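You operate a simulated robot arm through the tools that you are given. There is no shell and no other tool. Be economical: measure what you need, move in short steps, check, and stop when the job is done.

The job below is to be done with a simulated robot arm. You get a single attempt, and the scene is never put back.

JOB
Put the white wax ring from the top of the side table on the card there and the green wax ring on top of the green wiper. Take the orange sensor from the top of the parts bench and put it on top of the purple filter. Take the lint tuft and put it on the low shelf of the workbench. Pull the left drawer of the packing table open. Do these in any order. Set down upright: sensor, lint tuft.

It is judged by the outcome, as a careful person would: the job done as asked, and still so three seconds after it is handed in. It fails if anything else is knocked over, pushed out of place, dropped, spilled or broken.

ROBOT AND FRAMES
A 7-joint arm with a three-finger gripper on a trunk, on a base that drives. Base frame: it is fixed to the floor where the robot stands at the start and does not move with it; the origin is under the middle of the robot, x ahead of it, y to its left, z up. Readings come in m, degrees, newtons and seconds.
With the tool pointing down near the work surface it reaches from about 0.42 to 0.92 m from the robot's upright axis, wherever it stands. Its first joint turns from -166.0 to 166.0 degrees. Places, roughly: card [1.25, 0.5, 0.75]; green wiper (8x5x4 cm) [0.9, 0.3, 0.8]; left drawer of the packing table [-1.2, -1.3, 0.7]; lint tuft (5x3x4 cm) [0.6, -3.8, 0.9]; low shelf of the workbench [0.8, -4.2, 0.2]; purple filter (7x7x5 cm) [1.1, -1.8, 0.9]; sensor [1, -1.75, 1]; wax ring [1, 0, 0.75]. Payload 2.69 kg.
The tool frame sits at the grasp point between the pads (the TCP): z along the fingers, y along the line on which they close. The tips reach 0.029 m beyond it. The gripper opens to 0.12 m. The gripper's body begins 0.078 m behind the TCP.
Orientation is that of the tool frame in the base frame, as a unit quaternion [x, y, z, w]. With the fingers straight down and closing along the base's y, the tool's x points along the base's -x, its y along +y and its z along -z.

CONTROLS
- The arm moves only by the tool jog_arm. Its argument "series" is a list of rows, each an object of numbers (a shift or turn left out is 0, a gripper value left out holds the last): "dx", "dy", "dz": the shift along the base's x, y, z in m; "ax", "ay", "az": the turn, a rotation vector about the base's x, y, z in degrees. In form: [{"dx": .., "dy": .., "dz": .., "ax": .., "ay": .., "az": ..}, ...]. A call has 1 to 12 rows; each row is the pose to reach, as a shift and turn from the pose commanded when the call began. "gripper" is the opening in per cent of the stroke, from 0 (shut) to 100 (fully open), set as the call begins (left out, the last holds). Rows are played at 5 a second. More than 0.05 m and 8.6 degrees between two rows, or a gripper value outside its range, and nothing of the call is played. Where a pose cannot be reached the arm comes as near as it can. A force on the tool above 40 N (or 10 N above the force at the start of the call, whichever is more), or a blocked arm, ends the call early, and 0.2 s more pass. The fingers move at their own pace and stop on an object; they squeeze with about 43 N. The grip force told is the motor's: it shows also when the fingers shut on nothing. Time passes only in rows, and 0.2 s behind the last, so rows that repeat a pose let the fingers close. It gives the time, the measured TCP pose, the force on the tool (base axes), the opening and the grip force at its end, in the units of the frame above (readings bear some noise), with the torque about the TCP (base axes, N m) and any sound that the robot's microphone picked up.
- Cameras (640 x 400 px; columns grow to the right, rows downward): "scene" is now at [0.2441, 0.0234, 1.2465]; the picture's right is [0.25, -0.97, 0.00], its down [-0.39, -0.10, -0.91] and it looks along [0.88, 0.23, -0.41] (base axes); focal length 287 px, centre (320, 200). "wrist" rides on the gripper at [0.063, 0, -0.104] in the tool frame; the picture's right is [0.01, 1.00, 0.00], its down [-0.83, 0.00, -0.56] and it looks along [-0.56, 0.00, 0.83] (tool axes); focal length 275 px, centre (320, 200). There is no depth. A picture from a camera that has moved, and an enlarged one, comes with that camera's place and axes in the base frame and with its lens.
- grab_frame(camera): a new picture of that camera. The clock stands still meanwhile.
- move_column(by): slides the trunk up (or, below 0, down) by that many m; the arm and the scene camera ride with it, the base frame stays. It gives what a move gives, with no picture.
- drive_base(legs): drives the robot by 1 to 6 legs, each [ahead, left, turn to the left] in m, m and degrees, along the robot's own axes; the way and the turn of a leg run together, so that a leg with both is an arc; at most 1.5 m and 180 degrees a leg. The arm and the cameras ride along, it lands a little off, and it stops where it bumps. It gives what a move gives.
- head_to(pan, tilt): turns the head with the scene camera to pan (to the left, within 86 degrees either way) and tilt (down, from -29 to 69), counted from straight ahead of the robot. It gives what a move gives.
- zoom(camera, box): a new picture of the part [left, top, right, bottom] of that camera's present view, enlarged. The clock stands still meanwhile.
- job_done(): hands the job in; it is judged then, once.

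Go step by step. Nothing tells you exact positions but the pictures and the camera data: compare them with the known pose of the tool, close in by small moves and look again before you grip or let go. The budget is 165 turns and 112 pictures, counting those below and the enlarged ones. Unless the task says otherwise, let go and move clear before handing in.

The tools are called after "Request:" as a command line: name --argument value ..., lists and objects as JSON in quotes. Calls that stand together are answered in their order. jog_arm: Moves the arm, as the interface text tells. Its arguments: {"type":"object","properties":{"series":{"type":"array","items":{"type":"object","properties":{"dx":{"type":"number"},"dy":{"type":"number"},"dz":{"type":"number"},"ax":{"type":"number"},"ay":{"type":"number"},"az":{"type":"number"}}}},"gripper":{"type":"number"}},"required":["series"]} The other tools are called the same way: move_column (by) slides the trunk up or down; drive_base (legs) drives the base; head_to (pan, tilt) turns the head that bears the scene camera; grab_frame (camera) takes a picture; zoom (camera, box) takes an enlarged picture of a part of a camera's view; job_done () hands the job in.

At the start:

```text
t: 0.0
position: [0.5296, 0.2192, 1.0539]
tcp_rot: [0.0, 1.0, -0.001, 0.0]
ft_force: [-0.1, 0.5, 0.3]
moment: [0.01, -0.04, 0.02]
gripper_width: 0.1201
grip_force: 0.1
trunk travel left (down, up): [-0.477, 0.136]
robot x, y, heading: [-0.0017, -0.0007, -0.0]
head pan, tilt: [14.4, 24.0]
```

scene: 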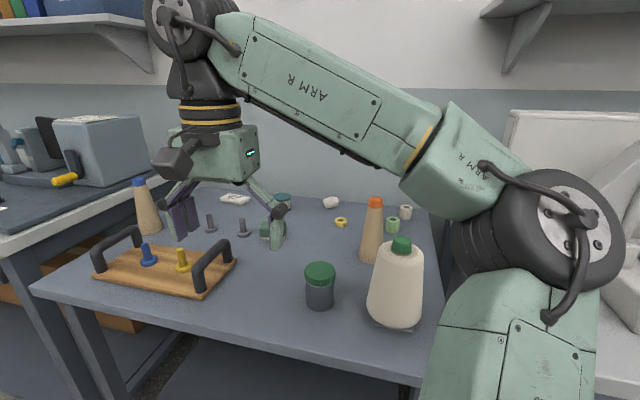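
wrist: 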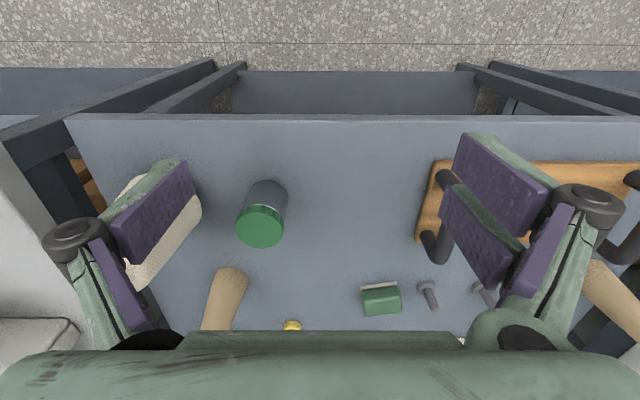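

I see the side table ahead with several small rings, a card at the back left and the green wiper. I'll zoom in to identify the items.

Request:
zoom --camera "scene" --box '[180, 170, 440, 330]'

Request:
zoom --camera "scene" --box '[310, 180, 440, 260]'

```text
2.46 times, centred on (310, 250) of scene
camera zoom: at [0.2441, 0.0234, 1.2465], right [0.25, -0.97, 0.0], down [-0.39, -0.1, -0.91], along [0.88, 0.23, -0.41], focal length 707 px, centre (345, 77)
```

zoom: 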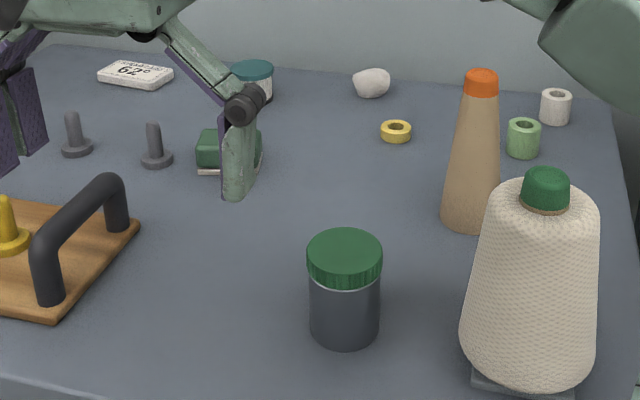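

```text
4.92 times, centred on (375, 220) of scene
camera zoom: at [0.2441, 0.0234, 1.2465], right [0.25, -0.97, 0.0], down [-0.39, -0.1, -0.91], along [0.88, 0.23, -0.41], focal length 1415 px, centre (49, 102)
```

zoom: 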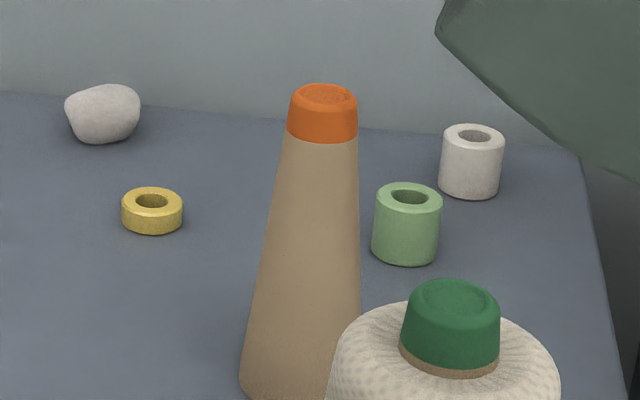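

Table top seems near z≈0.80, its near edge near x≈0.54; I need to come closer. First I'll look down at the gap between base and table.

Request:
head_to --pan 20 --tilt 65

Request:
grab_frame --camera "scene"

```text
t: 1.1
position: [0.5306, 0.2187, 1.054]
tcp_rot: [0.0, 1.0, 0.0, 0.0]
ft_force: [0.0, -0.1, -0.5]
moment: [-0.03, -0.01, 0.07]
gripper_width: 0.12
grip_force: 0.0
trunk travel left (down, up): [-0.477, 0.136]
robot x, y, heading: [-0.0004, 0.0012, -0.0]
head pan, tilt: [20.0, 65.0]
```

```text
107 pictures are left
camera scene: at [0.2117, 0.0212, 1.1893], right [0.34, -0.94, 0.0], down [-0.85, -0.31, -0.42], along [0.4, 0.14, -0.91], focal length 287 px, centre (320, 200)
```

scene: 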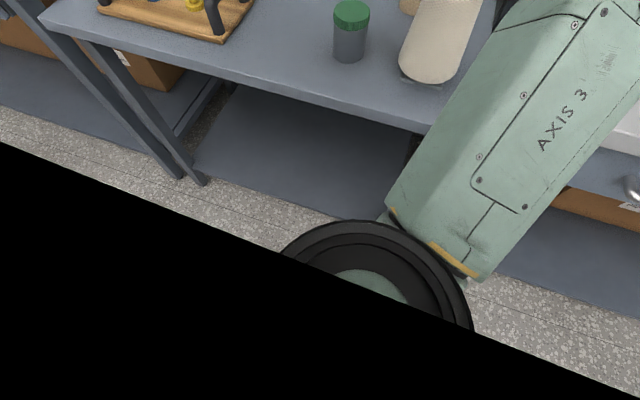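

The base's front looks near x≈0.4, leaving room. I'll raise the trunk for clearance and creep forward.

Request:
move_column --by 0.1

Request:
drive_base --legs '[[0.12, 0, 0]]'

Request:
head_to --pan 0 --tilt 35

Request:
grab_frame --camera "scene"

```text
t: 2.4
position: [0.5307, 0.2188, 1.1539]
tcp_rot: [0.0, 1.0, 0.0, -0.001]
ft_force: [-0.1, 0.5, 0.5]
moment: [0.01, -0.03, -0.01]
gripper_width: 0.12
grip_force: 0.1
trunk travel left (down, up): [-0.577, 0.036]
robot x, y, heading: [-0.0, 0.0003, -0.0]
head pan, tilt: [20.0, 65.0]
```

```text
t: 3.6
position: [0.6507, 0.2187, 1.1529]
tcp_rot: [0.0, 1.0, 0.0, 0.0]
ft_force: [1.4, 0.3, -0.6]
moment: [0.03, 0.04, 0.0]
gripper_width: 0.1199
grip_force: 0.0
trunk travel left (down, up): [-0.577, 0.036]
robot x, y, heading: [0.1188, 0.0029, -0.1]
head pan, tilt: [20.0, 65.0]
```

```text
t: 4.6
position: [0.6494, 0.2188, 1.1538]
tcp_rot: [0.0, 1.0, 0.0, 0.001]
ft_force: [0.2, 0.0, 0.3]
moment: [0.0, 0.0, 0.02]
gripper_width: 0.12
grip_force: 0.0
trunk travel left (down, up): [-0.577, 0.036]
robot x, y, heading: [0.1205, -0.0005, 0.1]
head pan, tilt: [0.0, 35.0]
```

```text
106 pictures are left
camera scene: at [0.3616, 0.0001, 1.3291], right [0.0, -1.0, 0.0], down [-0.57, 0.0, -0.82], along [0.82, 0.0, -0.57], focal length 287 px, centre (320, 200)
```

scene: 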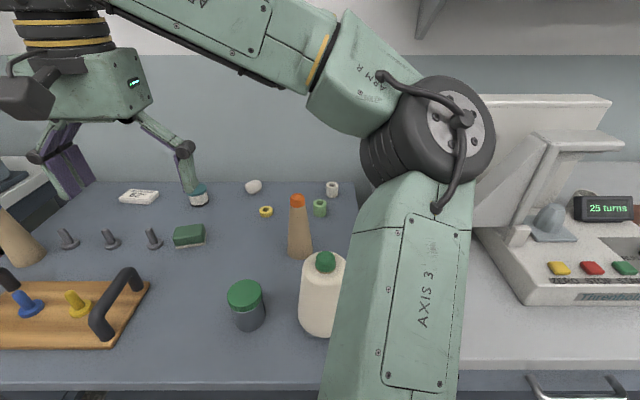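

No bump; the rings sit at about green (1.05, 0.0), white (1.158, -0.04), table top z≈0.80. I'll creep forward further.

Request:
drive_base --legs '[[0.1, 0, 0]]'

Request:
head_to --pan 0 --tilt 69

Request:
grab_frame --camera "scene"

```text
t: 5.8
position: [0.7499, 0.2196, 1.1533]
tcp_rot: [0.0, 1.0, 0.0, -0.001]
ft_force: [0.0, 0.2, 0.2]
moment: [0.03, 0.02, -0.01]
gripper_width: 0.1202
grip_force: 0.1
trunk travel left (down, up): [-0.577, 0.036]
robot x, y, heading: [0.2205, 0.0, -0.2]
head pan, tilt: [0.0, 35.0]
```

```text
t: 6.7
position: [0.7496, 0.2173, 1.1542]
tcp_rot: [-0.001, 1.0, 0.0, 0.0]
ft_force: [-0.3, -0.1, -0.7]
moment: [-0.02, -0.02, -0.01]
gripper_width: 0.1197
grip_force: 0.1
trunk travel left (down, up): [-0.577, 0.036]
robot x, y, heading: [0.2193, -0.0052, -0.2]
head pan, tilt: [0.0, 68.8]
```

```text
105 pictures are left
camera scene: at [0.4294, 0.0, 1.2855], right [0.0, -1.0, 0.0], down [-0.93, 0.0, -0.36], along [0.36, 0.0, -0.93], focal length 287 px, centre (320, 200)
```

scene: 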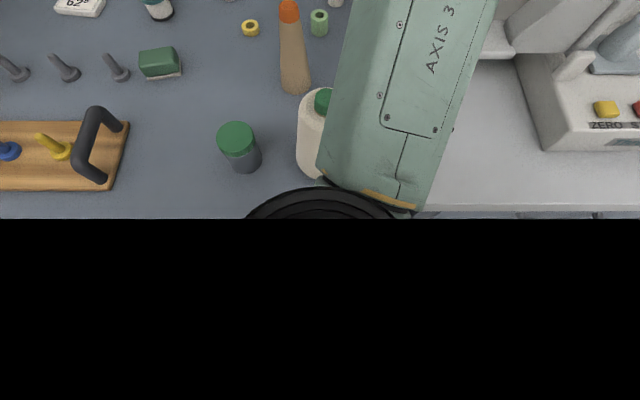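

Robot now at x≈0.22. I'll move the tool above the green ring at height and look.

Request:
jog_arm --series '[{"dx": 0.035, "dy": -0.025}, {"dx": 0.07, "dy": -0.05}, {"dx": 0.105, "dy": -0.075}, {"dx": 0.14, "dy": -0.1}, {"dx": 0.175, "dy": -0.125}, {"dx": 0.21, "dy": -0.15}, {"dx": 0.245, "dy": -0.178}, {"dx": 0.28, "dy": -0.205}, {"dx": 0.3, "dy": -0.218}]'

Request:
head_to --pan 0 --tilt 40

Request:
grab_frame --camera "scene"

Request:
grab_frame --camera "wrist"

```text
t: 8.7
position: [1.0477, 0.0013, 1.1323]
tcp_rot: [0.0, 1.0, 0.001, 0.004]
ft_force: [-0.7, -0.7, 0.0]
moment: [-0.02, 0.0, 0.0]
gripper_width: 0.1195
grip_force: 0.0
out of reach, approached as far as the arm can: row 4, 5, 6, 7, 8, 9
trunk travel left (down, up): [-0.577, 0.036]
robot x, y, heading: [0.2208, 0.0026, -0.2]
head pan, tilt: [0.0, 68.8]
```

```text
t: 9.7
position: [1.047, 0.0017, 1.1329]
tcp_rot: [0.0, 1.0, 0.001, 0.004]
ft_force: [-0.2, 0.0, 0.3]
moment: [-0.02, 0.0, 0.01]
gripper_width: 0.1199
grip_force: 0.1
trunk travel left (down, up): [-0.577, 0.036]
robot x, y, heading: [0.2177, 0.0005, -0.1]
head pan, tilt: [0.0, 40.0]
```

```text
104 pictures are left
camera scene: at [0.4584, -0.0001, 1.3215], right [0.0, -1.0, 0.0], down [-0.64, 0.0, -0.77], along [0.77, 0.0, -0.64], focal length 287 px, centre (320, 200)
```

scene: 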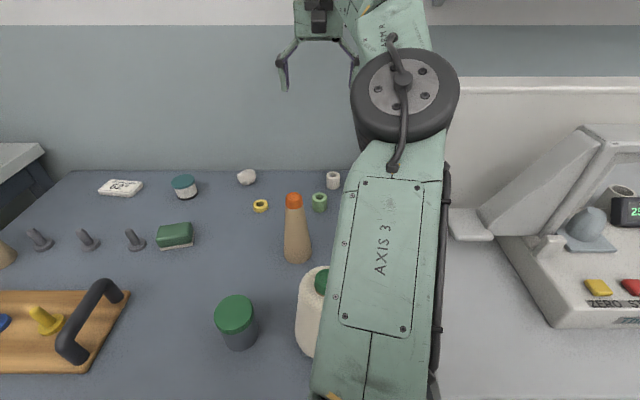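

```text
103 pictures are left
camera wrist: at [0.9822, -0.001, 1.2366], right [0.0, 1.0, 0.0], down [0.83, 0.0, 0.56], along [0.56, 0.0, -0.83], focal length 275 px, centre (320, 200)
```

wrist: 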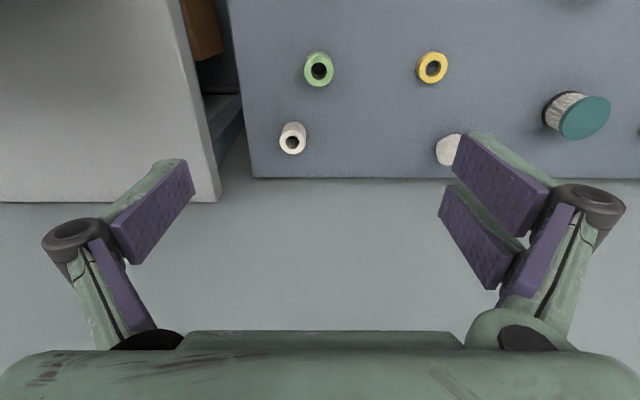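

Green ring ≈(1.045, 0.0), white ≈(1.14, -0.04). The upper link runs close over the beige bottle, so I'll retract, shift the base right, and reach in from there.

Request:
jog_arm --series '[{"dx": -0.05, "dz": 0.0}, {"dx": -0.1}, {"dx": -0.15}, {"dx": -0.2, "dz": 0.01}, {"dx": -0.25, "dz": 0.02}, {"dx": -0.3, "dz": 0.02}]'

Request:
drive_base --legs '[[0, -0.25, 0]]'

Request:
grab_frame --camera "scene"

```text
refused: row 4 steps farther than a row can; nothing moved
```

```text
t: 11.5
position: [1.045, -0.1353, 1.1302]
tcp_rot: [-0.012, 1.0, -0.002, 0.003]
ft_force: [0.3, -0.3, 0.6]
moment: [-0.01, 0.01, 0.01]
gripper_width: 0.1203
grip_force: 0.1
trunk travel left (down, up): [-0.577, 0.036]
robot x, y, heading: [0.2195, -0.152, 0.0]
head pan, tilt: [0.0, 40.0]
stopped in leg 1: the robot was blocked; the commanded pose is now the measured one
```

```text
102 pictures are left
camera scene: at [0.4585, -0.1486, 1.3216], right [0.0, -1.0, 0.0], down [-0.64, 0.0, -0.77], along [0.77, 0.0, -0.64], focal length 287 px, centre (320, 200)
```

scene: 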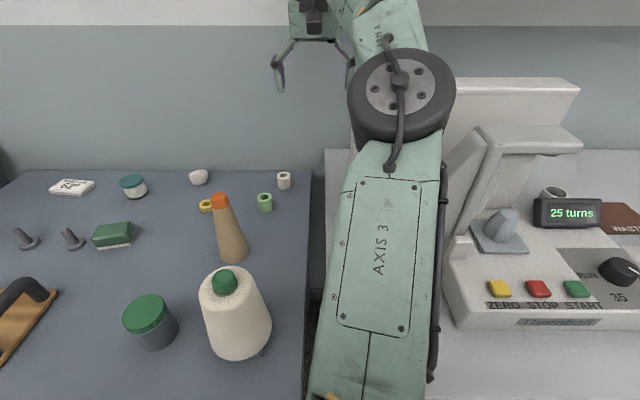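

The base stopped at y≈-0.15 (blocked), nothing seems displaced. I'll ease back left a little for clearance, then move over the green ring.

Request:
drive_base --legs '[[0, 0.03, 0]]'

Request:
zoom --camera "scene" --box '[320, 60, 640, 260]'

```text
t: 12.4
position: [1.0459, -0.1063, 1.1312]
tcp_rot: [-0.011, 1.0, -0.002, 0.003]
ft_force: [0.3, 0.3, 0.9]
moment: [0.0, -0.01, 0.02]
gripper_width: 0.12
grip_force: 0.1
trunk travel left (down, up): [-0.577, 0.036]
robot x, y, heading: [0.2169, -0.1163, 0.2]
head pan, tilt: [0.0, 40.0]
```

```text
2.00 times, centred on (480, 160) of scene
camera zoom: at [0.4582, -0.1188, 1.3216], right [0.0, -1.0, 0.0], down [-0.64, 0.0, -0.77], along [0.77, 0.0, -0.64], focal length 575 px, centre (0, 280)
```

zoom: 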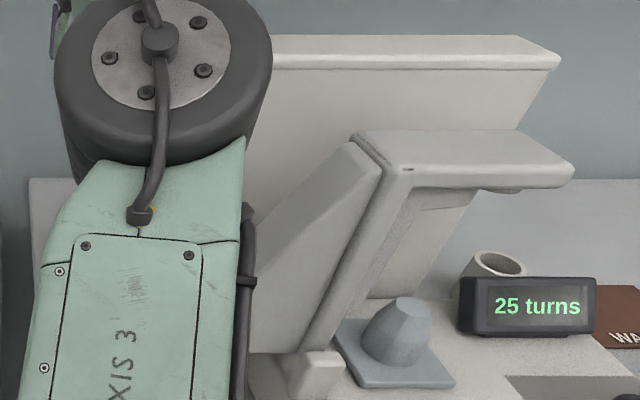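

Request:
jog_arm --series '[{"dy": 0.04}, {"dy": 0.08}, {"dy": 0.106}, {"dy": 0.106, "dz": -0.05}, {"dy": 0.106, "dz": -0.1}]'

Request:
grab_frame --camera "scene"

Request:
grab_frame --camera "wrist"

```text
t: 13.6
position: [1.0456, -0.0023, 1.0291]
tcp_rot: [-0.012, 1.0, -0.001, 0.002]
ft_force: [0.7, 0.2, -0.1]
moment: [-0.02, 0.06, 0.02]
gripper_width: 0.12
grip_force: 0.1
trunk travel left (down, up): [-0.577, 0.036]
robot x, y, heading: [0.2177, -0.123, 0.4]
head pan, tilt: [0.0, 40.0]
```

```text
100 pictures are left
camera scene: at [0.4586, -0.1193, 1.3216], right [0.0, -1.0, 0.0], down [-0.64, 0.0, -0.77], along [0.77, 0.0, -0.64], focal length 287 px, centre (320, 200)
```

scene: 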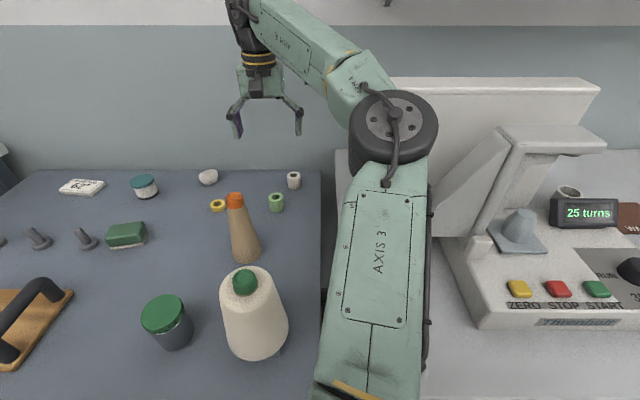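

```text
99 pictures are left
camera wrist: at [0.9823, -0.0058, 1.134], right [-0.03, 1.0, 0.0], down [0.83, 0.02, 0.56], along [0.56, 0.01, -0.83], focal length 275 px, centre (320, 200)
```

wrist: 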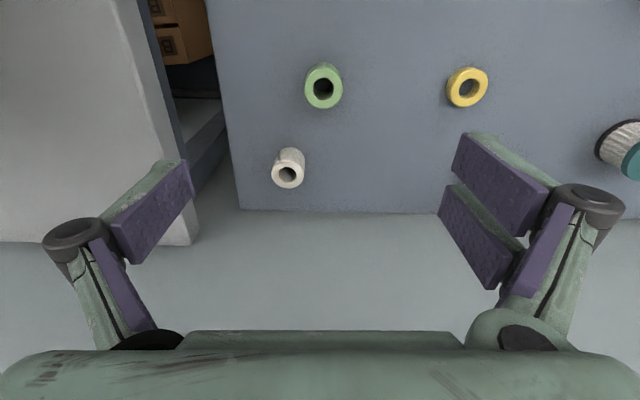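

Everything looks clear. I narrow the gripper and descend over the green ring at ≈(1.043, -0.002).

Request:
jog_arm --series '[{"dx": -0.002, "dz": -0.04}, {"dx": -0.002, "dz": -0.08}, {"dx": -0.002, "dz": -0.12}, {"dx": -0.002, "dz": -0.13}]' --gripper 65

Request:
grab_frame --camera "wrist"

Request:
grab_frame --camera "scene"

```text
t: 14.6
position: [1.0385, 0.0065, 0.9078]
tcp_rot: [-0.016, 1.0, -0.003, 0.007]
ft_force: [-0.1, 0.0, -0.3]
moment: [0.01, -0.01, -0.01]
gripper_width: 0.078
grip_force: 0.1
trunk travel left (down, up): [-0.577, 0.036]
robot x, y, heading: [0.2187, -0.1201, 0.6]
head pan, tilt: [0.0, 40.0]
```

```text
98 pictures are left
camera wrist: at [0.9724, 0.003, 1.0122], right [-0.04, 1.0, -0.01], down [0.82, 0.03, 0.57], along [0.57, 0.01, -0.82], focal length 275 px, centre (320, 200)
```

wrist: 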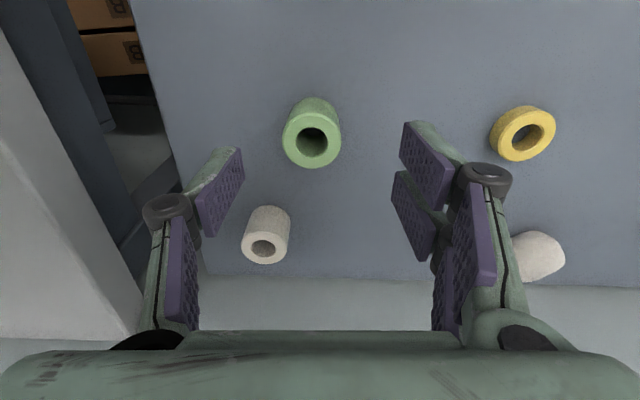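

```text
97 pictures are left
camera scene: at [0.4513, -0.1129, 1.3236], right [0.01, -1.0, 0.01], down [-0.64, -0.01, -0.77], along [0.77, 0.0, -0.64], focal length 287 px, centre (320, 200)
```

scene: 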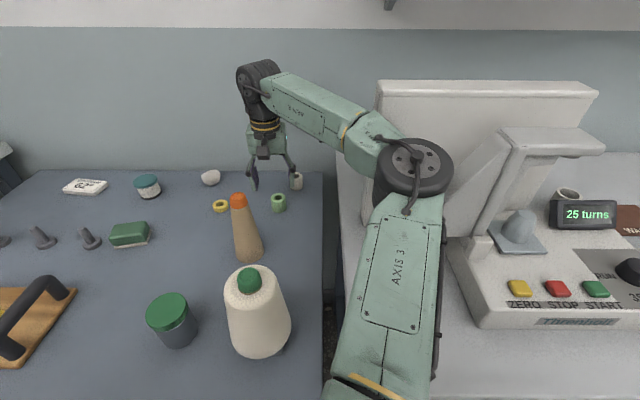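

The elbow seems to be pushing against the machine on the right (camera tilted, TCP off). I'll back up immediately, then shift the base left and raise the trunk.

Request:
jog_arm --series '[{"dz": 0.04}, {"dz": 0.08}, {"dz": 0.13}, {"dz": 0.16}]'

Request:
move_column --by 0.035

Request:
drive_base --legs '[[-0.04, 0.05, 0]]'

Request:
grab_frame --camera "scene"

```text
t: 15.6
position: [1.0432, -0.0015, 1.0619]
tcp_rot: [-0.011, 1.0, -0.002, 0.003]
ft_force: [-0.2, -0.4, 0.7]
moment: [0.02, 0.0, -0.02]
gripper_width: 0.0783
grip_force: 0.0
trunk travel left (down, up): [-0.577, 0.036]
robot x, y, heading: [0.2204, -0.122, 0.3]
head pan, tilt: [0.0, 40.0]
```

```text
t: 16.4
position: [1.0439, -0.0017, 1.096]
tcp_rot: [-0.011, 1.0, -0.002, 0.002]
ft_force: [0.2, 0.8, -0.6]
moment: [-0.01, 0.01, -0.02]
gripper_width: 0.0778
grip_force: 0.1
trunk travel left (down, up): [-0.612, 0.001]
robot x, y, heading: [0.2158, -0.1221, 0.3]
head pan, tilt: [0.0, 40.0]
```

```text
t: 17.5
position: [1.0034, 0.0512, 1.0968]
tcp_rot: [-0.011, 1.0, -0.002, 0.003]
ft_force: [-0.2, 0.6, 0.0]
moment: [-0.02, -0.04, 0.01]
gripper_width: 0.0781
grip_force: 0.0
trunk travel left (down, up): [-0.612, 0.001]
robot x, y, heading: [0.1781, -0.0695, 0.3]
head pan, tilt: [0.0, 40.0]
```

```text
96 pictures are left
camera scene: at [0.4182, -0.0678, 1.3567], right [0.0, -1.0, 0.0], down [-0.64, 0.0, -0.77], along [0.77, 0.0, -0.64], focal length 287 px, centre (320, 200)
```

scene: 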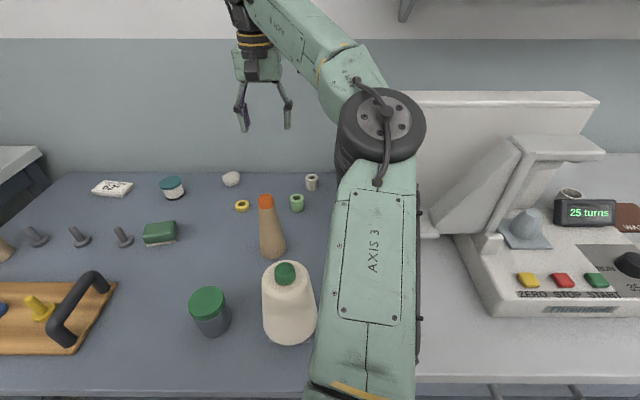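

Request:
jog_arm --series '[{"dx": 0.02, "dy": -0.027}, {"dx": 0.04, "dy": -0.053}, {"dx": 0.04, "dy": -0.053, "dz": -0.05}, {"dx": 0.04, "dy": -0.053, "dz": -0.1}, {"dx": 0.04, "dy": -0.053, "dz": -0.14}]'

Request:
grab_frame --camera "scene"

```text
t: 18.7
position: [1.0431, -0.0054, 0.9533]
tcp_rot: [-0.011, 1.0, -0.001, 0.003]
ft_force: [0.8, -0.6, 0.3]
moment: [0.01, 0.0, 0.05]
gripper_width: 0.0779
grip_force: 0.0
trunk travel left (down, up): [-0.612, 0.001]
robot x, y, heading: [0.178, -0.0696, 0.2]
head pan, tilt: [0.0, 40.0]
```

```text
95 pictures are left
camera scene: at [0.419, -0.0684, 1.3565], right [0.0, -1.0, 0.0], down [-0.64, 0.0, -0.77], along [0.77, 0.0, -0.64], focal length 287 px, centre (320, 200)
```

scene: 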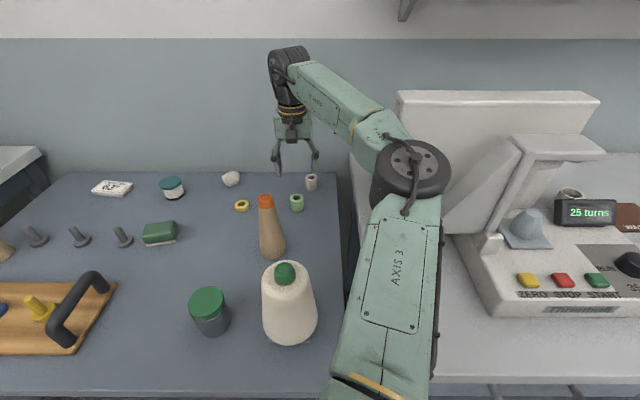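

Elbow still near the machine panel; I'll shift the base another 5 cm left and re-center.

Request:
drive_base --legs '[[0, 0.05, 0]]'

Request:
jog_arm --series '[{"dy": -0.02}, {"dy": -0.045}, {"dy": -0.047, "dz": -0.04}]'

Request:
grab_frame --camera "scene"

Request:
grab_frame --camera "wrist"

```text
t: 19.7
position: [1.042, 0.0436, 0.9553]
tcp_rot: [-0.011, 1.0, -0.002, 0.002]
ft_force: [0.7, -0.1, -0.2]
moment: [-0.04, 0.01, -0.01]
gripper_width: 0.0778
grip_force: 0.0
trunk travel left (down, up): [-0.612, 0.001]
robot x, y, heading: [0.1774, -0.0213, -0.0]
head pan, tilt: [0.0, 40.0]
```

```text
t: 20.5
position: [1.0437, -0.0045, 0.9145]
tcp_rot: [-0.012, 1.0, -0.001, 0.002]
ft_force: [0.7, -0.5, -0.5]
moment: [0.03, 0.05, -0.02]
gripper_width: 0.0779
grip_force: 0.0
trunk travel left (down, up): [-0.612, 0.001]
robot x, y, heading: [0.1793, -0.0211, 0.3]
head pan, tilt: [0.0, 40.0]
```

```text
94 pictures are left
camera scene: at [0.419, -0.0206, 1.3565], right [0.01, -1.0, 0.0], down [-0.64, 0.0, -0.77], along [0.77, 0.0, -0.64], focal length 287 px, centre (320, 200)
```

scene: 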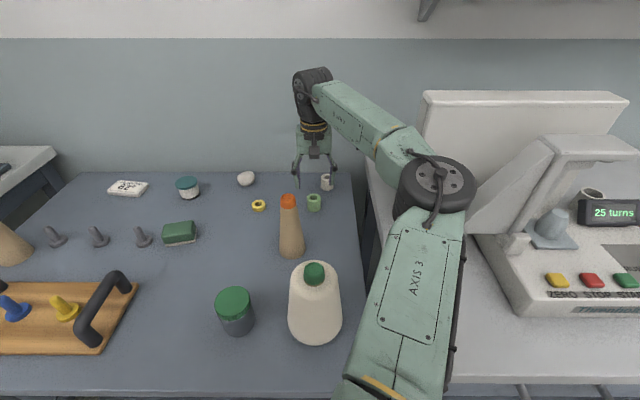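

```text
93 pictures are left
camera wrist: at [0.9799, -0.0069, 1.0185], right [-0.03, 1.0, 0.0], down [0.83, 0.02, 0.56], along [0.56, 0.01, -0.83], focal length 275 px, centre (320, 200)
```

wrist: 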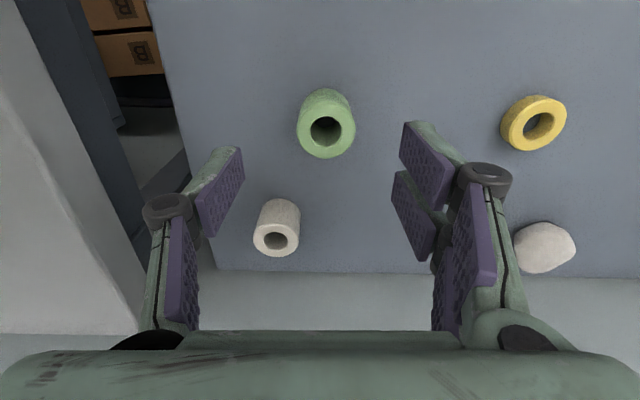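

Elbow clear of both. Ring at ≈(1.042, -0.002); descending and gripping.

Request:
jog_arm --series '[{"dy": 0.001, "dz": -0.03}, {"dy": 0.002, "dz": -0.055}, {"dy": 0.002, "dz": -0.077}]'

Request:
grab_frame --camera "wrist"

Request:
grab_frame --camera "scene"

```text
t: 21.3
position: [1.0437, -0.0015, 0.8384]
tcp_rot: [-0.011, 1.0, -0.001, 0.003]
ft_force: [0.1, -0.1, 0.9]
moment: [-0.03, -0.04, 0.01]
gripper_width: 0.0779
grip_force: 0.0
trunk travel left (down, up): [-0.612, 0.001]
robot x, y, heading: [0.1802, -0.0211, 0.5]
head pan, tilt: [0.0, 40.0]
```

```text
92 pictures are left
camera wrist: at [0.9793, -0.0044, 0.9417], right [-0.03, 1.0, 0.0], down [0.83, 0.02, 0.56], along [0.56, 0.01, -0.83], focal length 275 px, centre (320, 200)
```

wrist: 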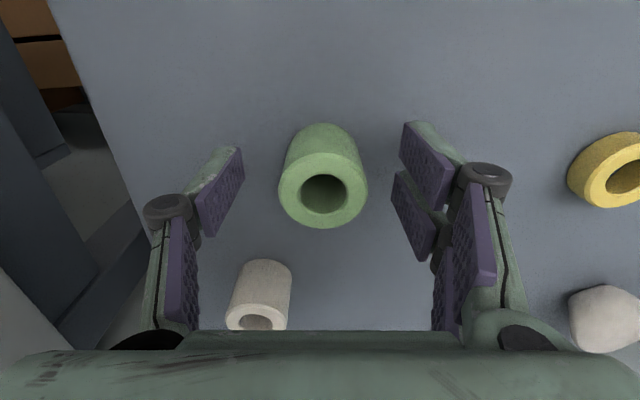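

```text
91 pictures are left
camera scene: at [0.4186, -0.0206, 1.3566], right [0.01, -1.0, 0.0], down [-0.64, 0.0, -0.77], along [0.77, 0.0, -0.64], focal length 287 px, centre (320, 200)
```

scene: 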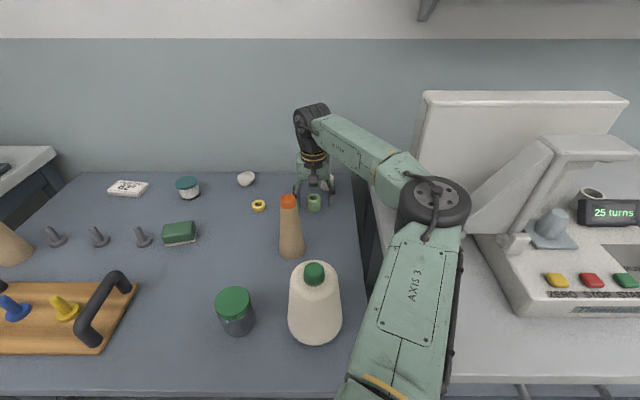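

Ring is between the fingers; closing.

Request:
jog_arm --series '[{"dz": 0}, {"dz": 0}, {"dz": 0}, {"dz": 0}]' --gripper 10

Request:
jog_arm --series '[{"dz": 0.03}, {"dz": 0.07}, {"dz": 0.11}, {"dz": 0.15}]'

Request:
grab_frame --camera "wrist"

Request:
zoom --camera "scene" --box '[80, 160, 400, 360]'

```text
t: 22.3
position: [1.0431, -0.0002, 0.8381]
tcp_rot: [-0.011, 1.0, -0.003, 0.003]
ft_force: [0.1, 0.0, -0.4]
moment: [-0.02, 0.0, 0.01]
gripper_width: 0.0385
grip_force: 30.4
trunk travel left (down, up): [-0.612, 0.001]
robot x, y, heading: [0.1795, -0.0245, 0.4]
head pan, tilt: [0.0, 40.0]
```

```text
t: 23.3
position: [1.0409, 0.0002, 0.9907]
tcp_rot: [-0.012, 1.0, -0.001, 0.002]
ft_force: [-0.3, 0.6, -0.6]
moment: [-0.02, -0.03, -0.01]
gripper_width: 0.0117
grip_force: 0.1
trunk travel left (down, up): [-0.612, 0.001]
robot x, y, heading: [0.1789, -0.0229, 0.5]
head pan, tilt: [0.0, 40.0]
```

```text
90 pictures are left
camera wrist: at [0.9773, -0.0032, 1.0938], right [-0.03, 1.0, 0.0], down [0.83, 0.03, 0.56], along [0.56, 0.01, -0.83], focal length 275 px, centre (320, 200)
```

wrist: 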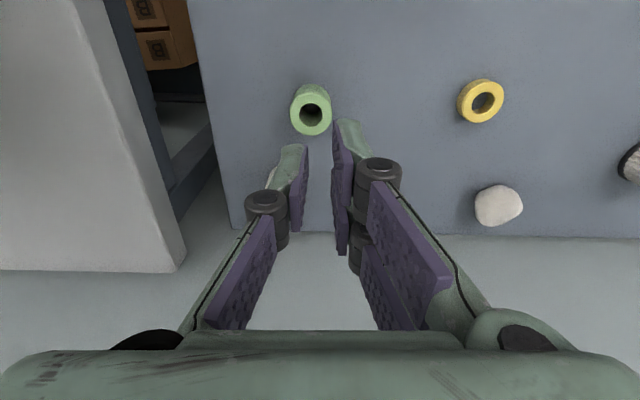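

```text
2.00 times, centred on (240, 260) of scene
camera zoom: at [0.418, -0.0205, 1.3566], right [0.01, -1.0, 0.0], down [-0.64, 0.0, -0.77], along [0.77, 0.0, -0.64], focal length 575 px, centre (480, 80)
```

zoom: 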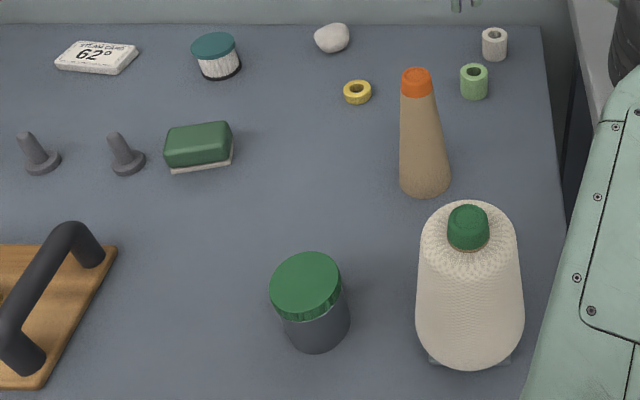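

The ring slipped out but still stands, now at ≈(1.049, -0.011). I'll go back, a bit deeper, close fully and lift slowly.

Request:
jog_arm --series '[{"dx": 0.007, "dy": -0.011}, {"dx": 0.007, "dy": -0.011}, {"dx": 0.007, "dy": -0.011}, {"dx": 0.007, "dy": -0.011}, {"dx": 0.007, "dy": -0.011, "dz": -0.05}, {"dx": 0.007, "dy": -0.011, "dz": -0.1}, {"dx": 0.007, "dy": -0.011, "dz": -0.135}]' --gripper 65

Request:
grab_frame --camera "wrist"

```text
t: 24.9
position: [1.0499, -0.012, 0.8527]
tcp_rot: [-0.011, 1.0, -0.002, 0.003]
ft_force: [-0.1, -0.3, 0.4]
moment: [0.0, -0.03, 0.0]
gripper_width: 0.0781
grip_force: 0.0
trunk travel left (down, up): [-0.612, 0.001]
robot x, y, heading: [0.1828, -0.0206, 0.3]
head pan, tilt: [0.0, 40.0]
```

```text
88 pictures are left
camera wrist: at [0.9855, -0.0144, 0.9567], right [-0.03, 1.0, 0.0], down [0.83, 0.02, 0.56], along [0.56, 0.01, -0.83], focal length 275 px, centre (320, 200)
```

wrist: 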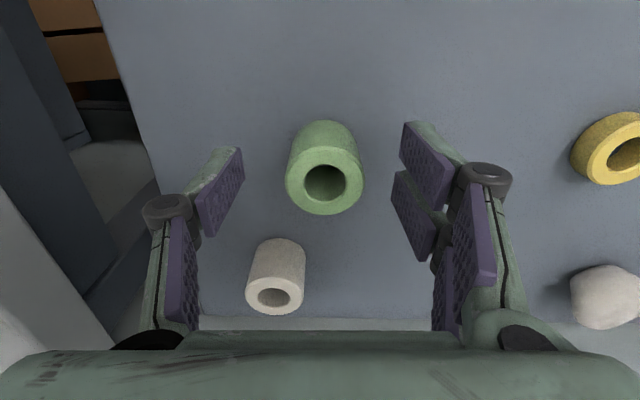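

Request:
jog_arm --series '[{"dz": -0.01}, {"dz": -0.02}]'

Request:
jog_arm --series '[{"dz": 0}, {"dz": 0}, {"dz": 0}, {"dz": 0}, {"dz": 0}, {"dz": 0}, {"dz": 0}, {"dz": 0}]' --gripper 0

Request:
grab_frame --camera "wrist"

```text
t: 25.5
position: [1.0508, -0.0107, 0.8344]
tcp_rot: [-0.012, 1.0, -0.001, 0.003]
ft_force: [0.3, 0.3, 0.1]
moment: [-0.01, -0.01, 0.02]
gripper_width: 0.078
grip_force: 0.0
trunk travel left (down, up): [-0.612, 0.001]
robot x, y, heading: [0.1759, -0.0204, 0.3]
head pan, tilt: [0.0, 40.0]
```

```text
t: 27.3
position: [1.0506, -0.0117, 0.8326]
tcp_rot: [-0.011, 1.0, -0.001, 0.003]
ft_force: [-0.8, -0.4, -0.2]
moment: [0.04, 0.03, 0.01]
gripper_width: 0.0382
grip_force: 43.0
trunk travel left (down, up): [-0.612, 0.001]
robot x, y, heading: [0.1784, -0.0207, 0.3]
head pan, tilt: [0.0, 40.0]
```

```text
87 pictures are left
camera wrist: at [0.9862, -0.0143, 0.9374], right [-0.03, 1.0, 0.0], down [0.83, 0.03, 0.56], along [0.56, 0.01, -0.83], focal length 275 px, centre (320, 200)
```

wrist: 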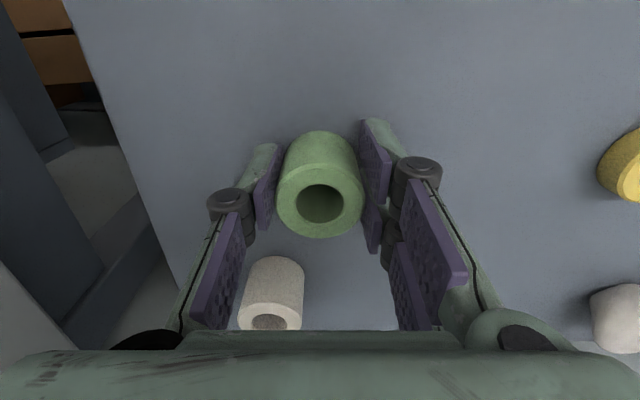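

Firm grip (43 N, 38 mm). Lifting slowly.

Request:
jog_arm --series '[{"dz": 0.006}, {"dz": 0.012}, {"dz": 0.02}, {"dz": 0.03}, {"dz": 0.04}]'

Request:
grab_frame --camera "wrist"

```text
t: 28.5
position: [1.0487, -0.0129, 0.8741]
tcp_rot: [-0.012, 1.0, -0.001, 0.002]
ft_force: [0.4, 0.2, 0.7]
moment: [-0.01, 0.0, 0.02]
gripper_width: 0.0384
grip_force: 42.9
trunk travel left (down, up): [-0.612, 0.001]
robot x, y, heading: [0.1804, -0.022, 0.5]
head pan, tilt: [0.0, 40.0]
```

```text
86 pictures are left
camera wrist: at [0.9851, -0.016, 0.9772], right [-0.03, 1.0, 0.0], down [0.83, 0.03, 0.56], along [0.56, 0.01, -0.83], focal length 275 px, centre (320, 200)
```

wrist: 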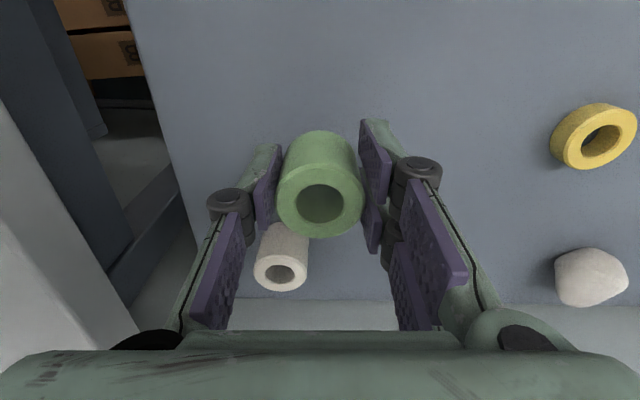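

Held well. I lift high, then back the base off so the arm link clears the bottle, and go left to the wiper.

Request:
jog_arm --series '[{"dz": 0.03}, {"dz": 0.07}, {"dz": 0.11}, {"dz": 0.15}, {"dz": 0.19}, {"dz": 0.225}]'

Request:
drive_base --legs '[[-0.32, 0, 0], [0, 0.37, 0]]'

Request:
head_to --pan 5 --tilt 35

Request:
grab_frame --camera "scene"

```text
t: 29.9
position: [1.0508, -0.0131, 1.1002]
tcp_rot: [-0.013, 1.0, -0.002, 0.003]
ft_force: [0.1, 0.2, -0.5]
moment: [-0.03, -0.01, 0.03]
gripper_width: 0.0382
grip_force: 42.8
trunk travel left (down, up): [-0.612, 0.001]
robot x, y, heading: [0.1781, -0.0215, 0.3]
head pan, tilt: [0.0, 40.0]
```

```text
t: 35.1
position: [0.7308, 0.3476, 1.0994]
tcp_rot: [-0.01, 1.0, -0.002, 0.003]
ft_force: [0.7, -0.2, 0.3]
moment: [-0.01, 0.01, 0.01]
gripper_width: 0.0387
grip_force: 43.0
trunk travel left (down, up): [-0.612, 0.001]
robot x, y, heading: [-0.1436, 0.346, 0.2]
head pan, tilt: [0.0, 40.0]
```

```text
t: 35.7
position: [0.7294, 0.3478, 1.0987]
tcp_rot: [-0.01, 1.0, -0.002, 0.002]
ft_force: [0.7, 0.2, -1.6]
moment: [-0.04, 0.03, -0.01]
gripper_width: 0.0386
grip_force: 42.8
trunk travel left (down, up): [-0.612, 0.001]
robot x, y, heading: [-0.1413, 0.3415, 0.3]
head pan, tilt: [5.0, 35.0]
```

```text
85 pictures are left
camera scene: at [0.1, 0.3517, 1.3641], right [0.09, -1.0, 0.0], down [-0.57, -0.05, -0.82], along [0.82, 0.07, -0.57], focal length 287 px, centre (320, 200)
```

scene: 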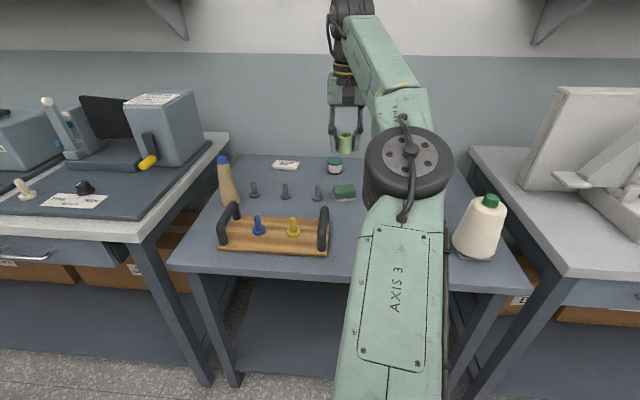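

Now forward so the ring hangs over the wiper.

Request:
drive_base --legs '[[0.19, -0.012, 0]]'

Request:
grab_frame --camera "wrist"

Request:
grab_frame --camera "scene"

```text
t: 37.3
position: [0.9193, 0.3319, 1.0983]
tcp_rot: [-0.006, 1.0, -0.001, 0.001]
ft_force: [0.5, 0.6, -0.7]
moment: [0.01, 0.05, -0.02]
gripper_width: 0.0385
grip_force: 42.6
trunk travel left (down, up): [-0.612, 0.001]
robot x, y, heading: [0.0492, 0.3319, -0.1]
head pan, tilt: [5.0, 35.0]
```

```text
84 pictures are left
camera wrist: at [0.8549, 0.3299, 1.2029], right [-0.02, 1.0, 0.0], down [0.83, 0.02, 0.56], along [0.56, 0.01, -0.83], focal length 275 px, centre (320, 200)
```

wrist: 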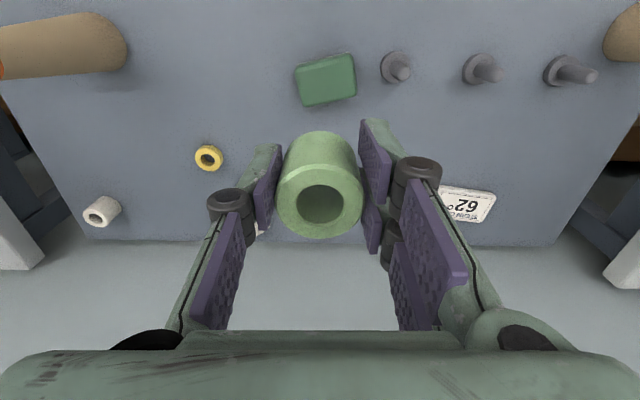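

```text
83 pictures are left
camera scene: at [0.2896, 0.3385, 1.3639], right [0.08, -1.0, 0.0], down [-0.57, -0.05, -0.82], along [0.82, 0.07, -0.57], focal length 287 px, centre (320, 200)
```

scene: 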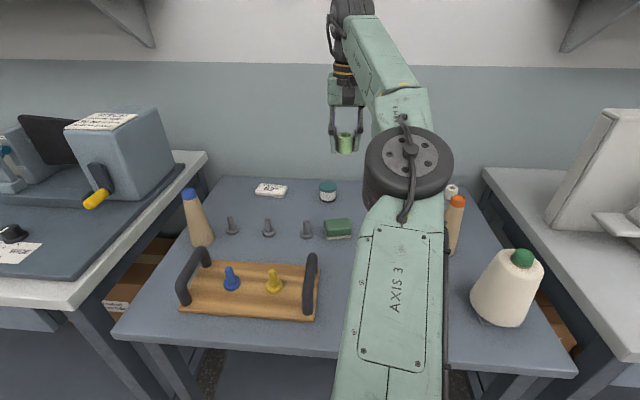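

Request:
jog_arm --series '[{"dx": 0.001, "dy": 0.004, "dz": -0.04}, {"dx": 0.002, "dy": 0.007, "dz": -0.08}, {"dx": 0.002, "dy": 0.007, "dz": -0.12}, {"dx": 0.002, "dy": 0.007, "dz": -0.16}, {"dx": 0.002, "dy": 0.007, "dz": -0.195}]'

Request:
grab_frame --camera "wrist"

Request:
zoom --camera "scene" --box '[260, 150, 420, 250]'

```text
t: 38.5
position: [0.9234, 0.3407, 0.9054]
tcp_rot: [-0.007, 1.0, -0.002, 0.003]
ft_force: [0.6, 0.2, 0.0]
moment: [-0.01, 0.0, -0.02]
gripper_width: 0.0385
grip_force: 43.1
trunk travel left (down, up): [-0.612, 0.001]
robot x, y, heading: [0.0485, 0.3278, 0.1]
head pan, tilt: [5.0, 35.0]
```

```text
82 pictures are left
camera wrist: at [0.8585, 0.3382, 1.0089], right [-0.02, 1.0, 0.0], down [0.83, 0.02, 0.56], along [0.56, 0.01, -0.83], focal length 275 px, centre (320, 200)
```

wrist: 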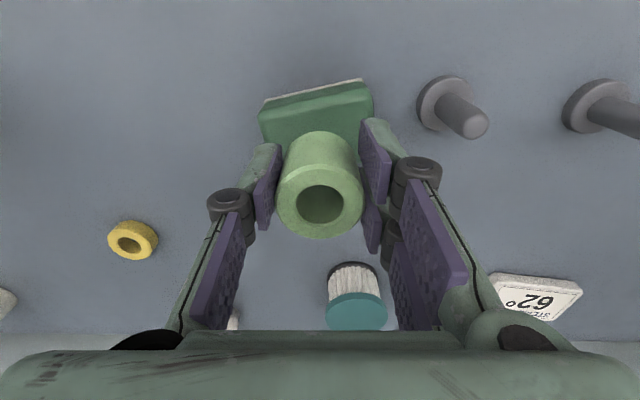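

```text
4.00 times, centred on (340, 200) of scene
camera zoom: at [0.2892, 0.3385, 1.3641], right [0.08, -1.0, 0.0], down [-0.57, -0.05, -0.82], along [0.82, 0.07, -0.57], focal length 1149 px, centre (240, 200)
```

zoom: 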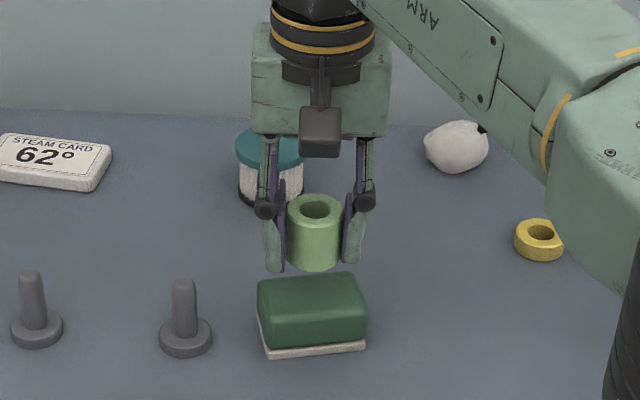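

Ring is over the wiper centre. Descending gently.

Request:
jog_arm --series '[{"dz": -0.01}, {"dz": -0.02}, {"dz": -0.025}]'

Request:
zoom --camera "scene" --box '[290, 180, 370, 250]'

```text
t: 39.3
position: [0.9211, 0.3393, 0.8814]
tcp_rot: [-0.007, 1.0, -0.002, 0.002]
ft_force: [-0.5, -0.2, -1.2]
moment: [0.02, 0.02, 0.01]
gripper_width: 0.0383
grip_force: 43.7
trunk travel left (down, up): [-0.612, 0.001]
robot x, y, heading: [0.0479, 0.3352, -0.3]
head pan, tilt: [5.0, 35.0]
```

```text
5.71 times, centred on (330, 215) of scene
camera zoom: at [0.2888, 0.3385, 1.3641], right [0.08, -1.0, 0.0], down [-0.57, -0.05, -0.82], along [0.82, 0.07, -0.57], focal length 1642 px, centre (263, 114)
```

zoom: 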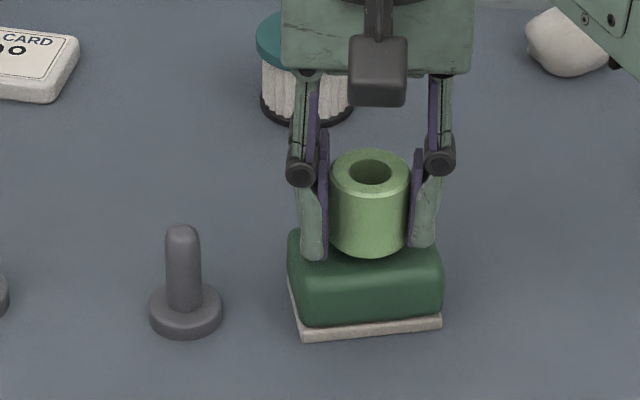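

Request:
jog_arm --series '[{"dz": -0.002}, {"dz": -0.004}, {"dz": -0.005}]'

Request:
jog_arm --series '[{"dz": -0.002}, {"dz": -0.003}, {"dz": -0.003}]'

```text
t: 40.1
position: [0.9212, 0.3389, 0.8751]
tcp_rot: [-0.007, 1.0, -0.001, 0.002]
ft_force: [-0.8, 0.6, -1.2]
moment: [0.02, -0.05, 0.03]
gripper_width: 0.0383
grip_force: 43.6
trunk travel left (down, up): [-0.612, 0.001]
robot x, y, heading: [0.0463, 0.3356, -0.2]
head pan, tilt: [5.0, 35.0]
```

```text
t: 40.9
position: [0.9199, 0.3406, 0.8729]
tcp_rot: [-0.007, 1.0, 0.0, 0.004]
ft_force: [3.9, -0.9, 11.7]
moment: [0.04, -0.1, 0.03]
gripper_width: 0.0385
grip_force: 43.1
trunk travel left (down, up): [-0.612, 0.001]
robot x, y, heading: [0.0413, 0.3306, -0.0]
head pan, tilt: [5.0, 35.0]
```

Contact felt. Opening and rising.

Request:
jog_arm --series '[{"dz": 0.001}, {"dz": 0.001}, {"dz": 0.001}]' --gripper 55

Request:
jog_arm --series '[{"dz": 0.02}, {"dz": 0.06}, {"dz": 0.1}, {"dz": 0.15}, {"dz": 0.2}, {"dz": 0.225}]'

Request:
grab_frame --camera "wrist"

Request:
zoom --camera "scene" --box '[260, 150, 420, 250]'

```text
t: 41.7
position: [0.9195, 0.3412, 0.8719]
tcp_rot: [-0.009, 1.0, -0.001, 0.002]
ft_force: [1.0, -0.6, 0.6]
moment: [0.0, -0.02, 0.01]
gripper_width: 0.066
grip_force: 0.0
trunk travel left (down, up): [-0.612, 0.001]
robot x, y, heading: [0.0458, 0.3323, -0.1]
head pan, tilt: [5.0, 35.0]
```

```text
t: 43.1
position: [0.9208, 0.3381, 1.0983]
tcp_rot: [-0.008, 1.0, -0.002, 0.003]
ft_force: [0.6, 0.3, -0.5]
moment: [0.0, 0.02, 0.01]
gripper_width: 0.0662
grip_force: 0.1
trunk travel left (down, up): [-0.612, 0.001]
robot x, y, heading: [0.0449, 0.3286, 0.1]
head pan, tilt: [5.0, 35.0]
```

```text
79 pictures are left
camera wrist: at [0.8567, 0.3351, 1.203], right [-0.02, 1.0, 0.0], down [0.83, 0.02, 0.56], along [0.56, 0.01, -0.83], focal length 275 px, centre (320, 200)
```

wrist: 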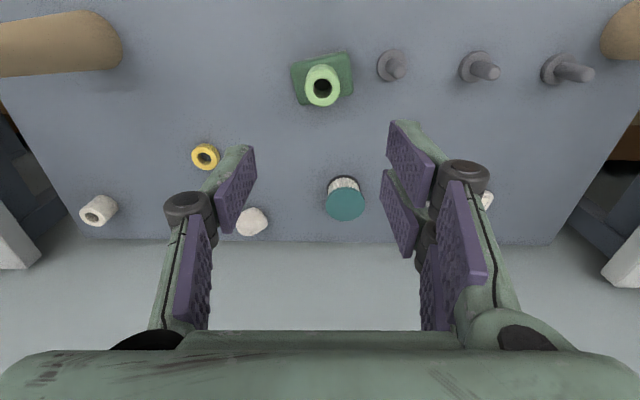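

```text
4.00 times, centred on (340, 200) of scene
camera zoom: at [0.2886, 0.3387, 1.3641], right [0.08, -1.0, 0.0], down [-0.57, -0.05, -0.82], along [0.82, 0.07, -0.57], focal length 1149 px, centre (240, 200)
```

zoom: 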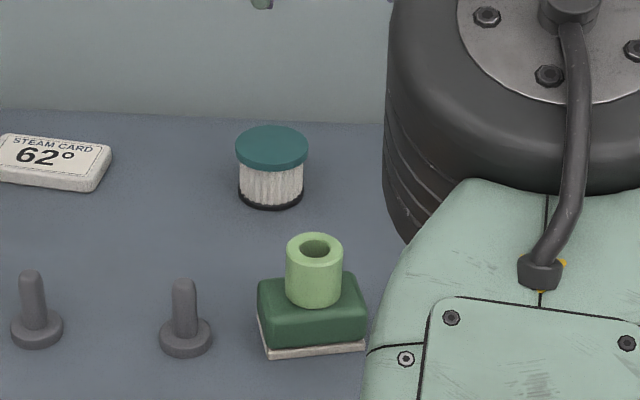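

Green ring rests on the wiper. Now back, right and forward to the white ring at ≈(1.141, -0.042).

Request:
drive_base --legs '[[-0.19, 0, 0], [0, -0.365, 0], [0.34, 0, 0]]'

Request:
grab_frame --camera "scene"

Request:
grab_frame --camera "wrist"

```text
t: 49.5
position: [1.0734, -0.0463, 1.0981]
tcp_rot: [-0.003, 1.0, -0.001, 0.002]
ft_force: [0.6, -0.2, -0.5]
moment: [-0.03, 0.02, -0.02]
gripper_width: 0.0657
grip_force: 0.0
trunk travel left (down, up): [-0.612, 0.001]
robot x, y, heading: [0.1997, -0.0437, -0.7]
head pan, tilt: [5.0, 35.0]
```

```text
77 pictures are left
camera scene: at [0.4424, -0.0388, 1.364], right [0.07, -1.0, 0.0], down [-0.57, -0.04, -0.82], along [0.82, 0.06, -0.57], focal length 287 px, centre (320, 200)
```

scene: 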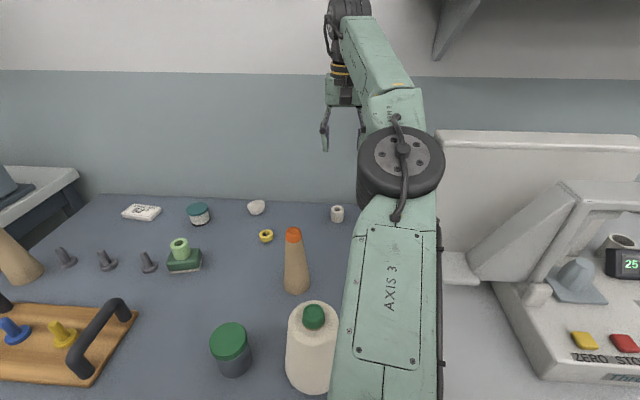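

```text
76 pictures are left
camera wrist: at [1.0104, -0.0476, 1.2021], right [-0.01, 1.0, 0.0], down [0.83, 0.01, 0.56], along [0.56, 0.0, -0.83], focal length 275 px, centre (320, 200)
```

wrist: 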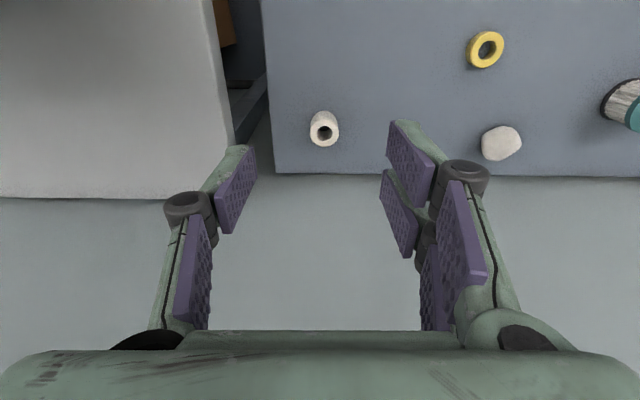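

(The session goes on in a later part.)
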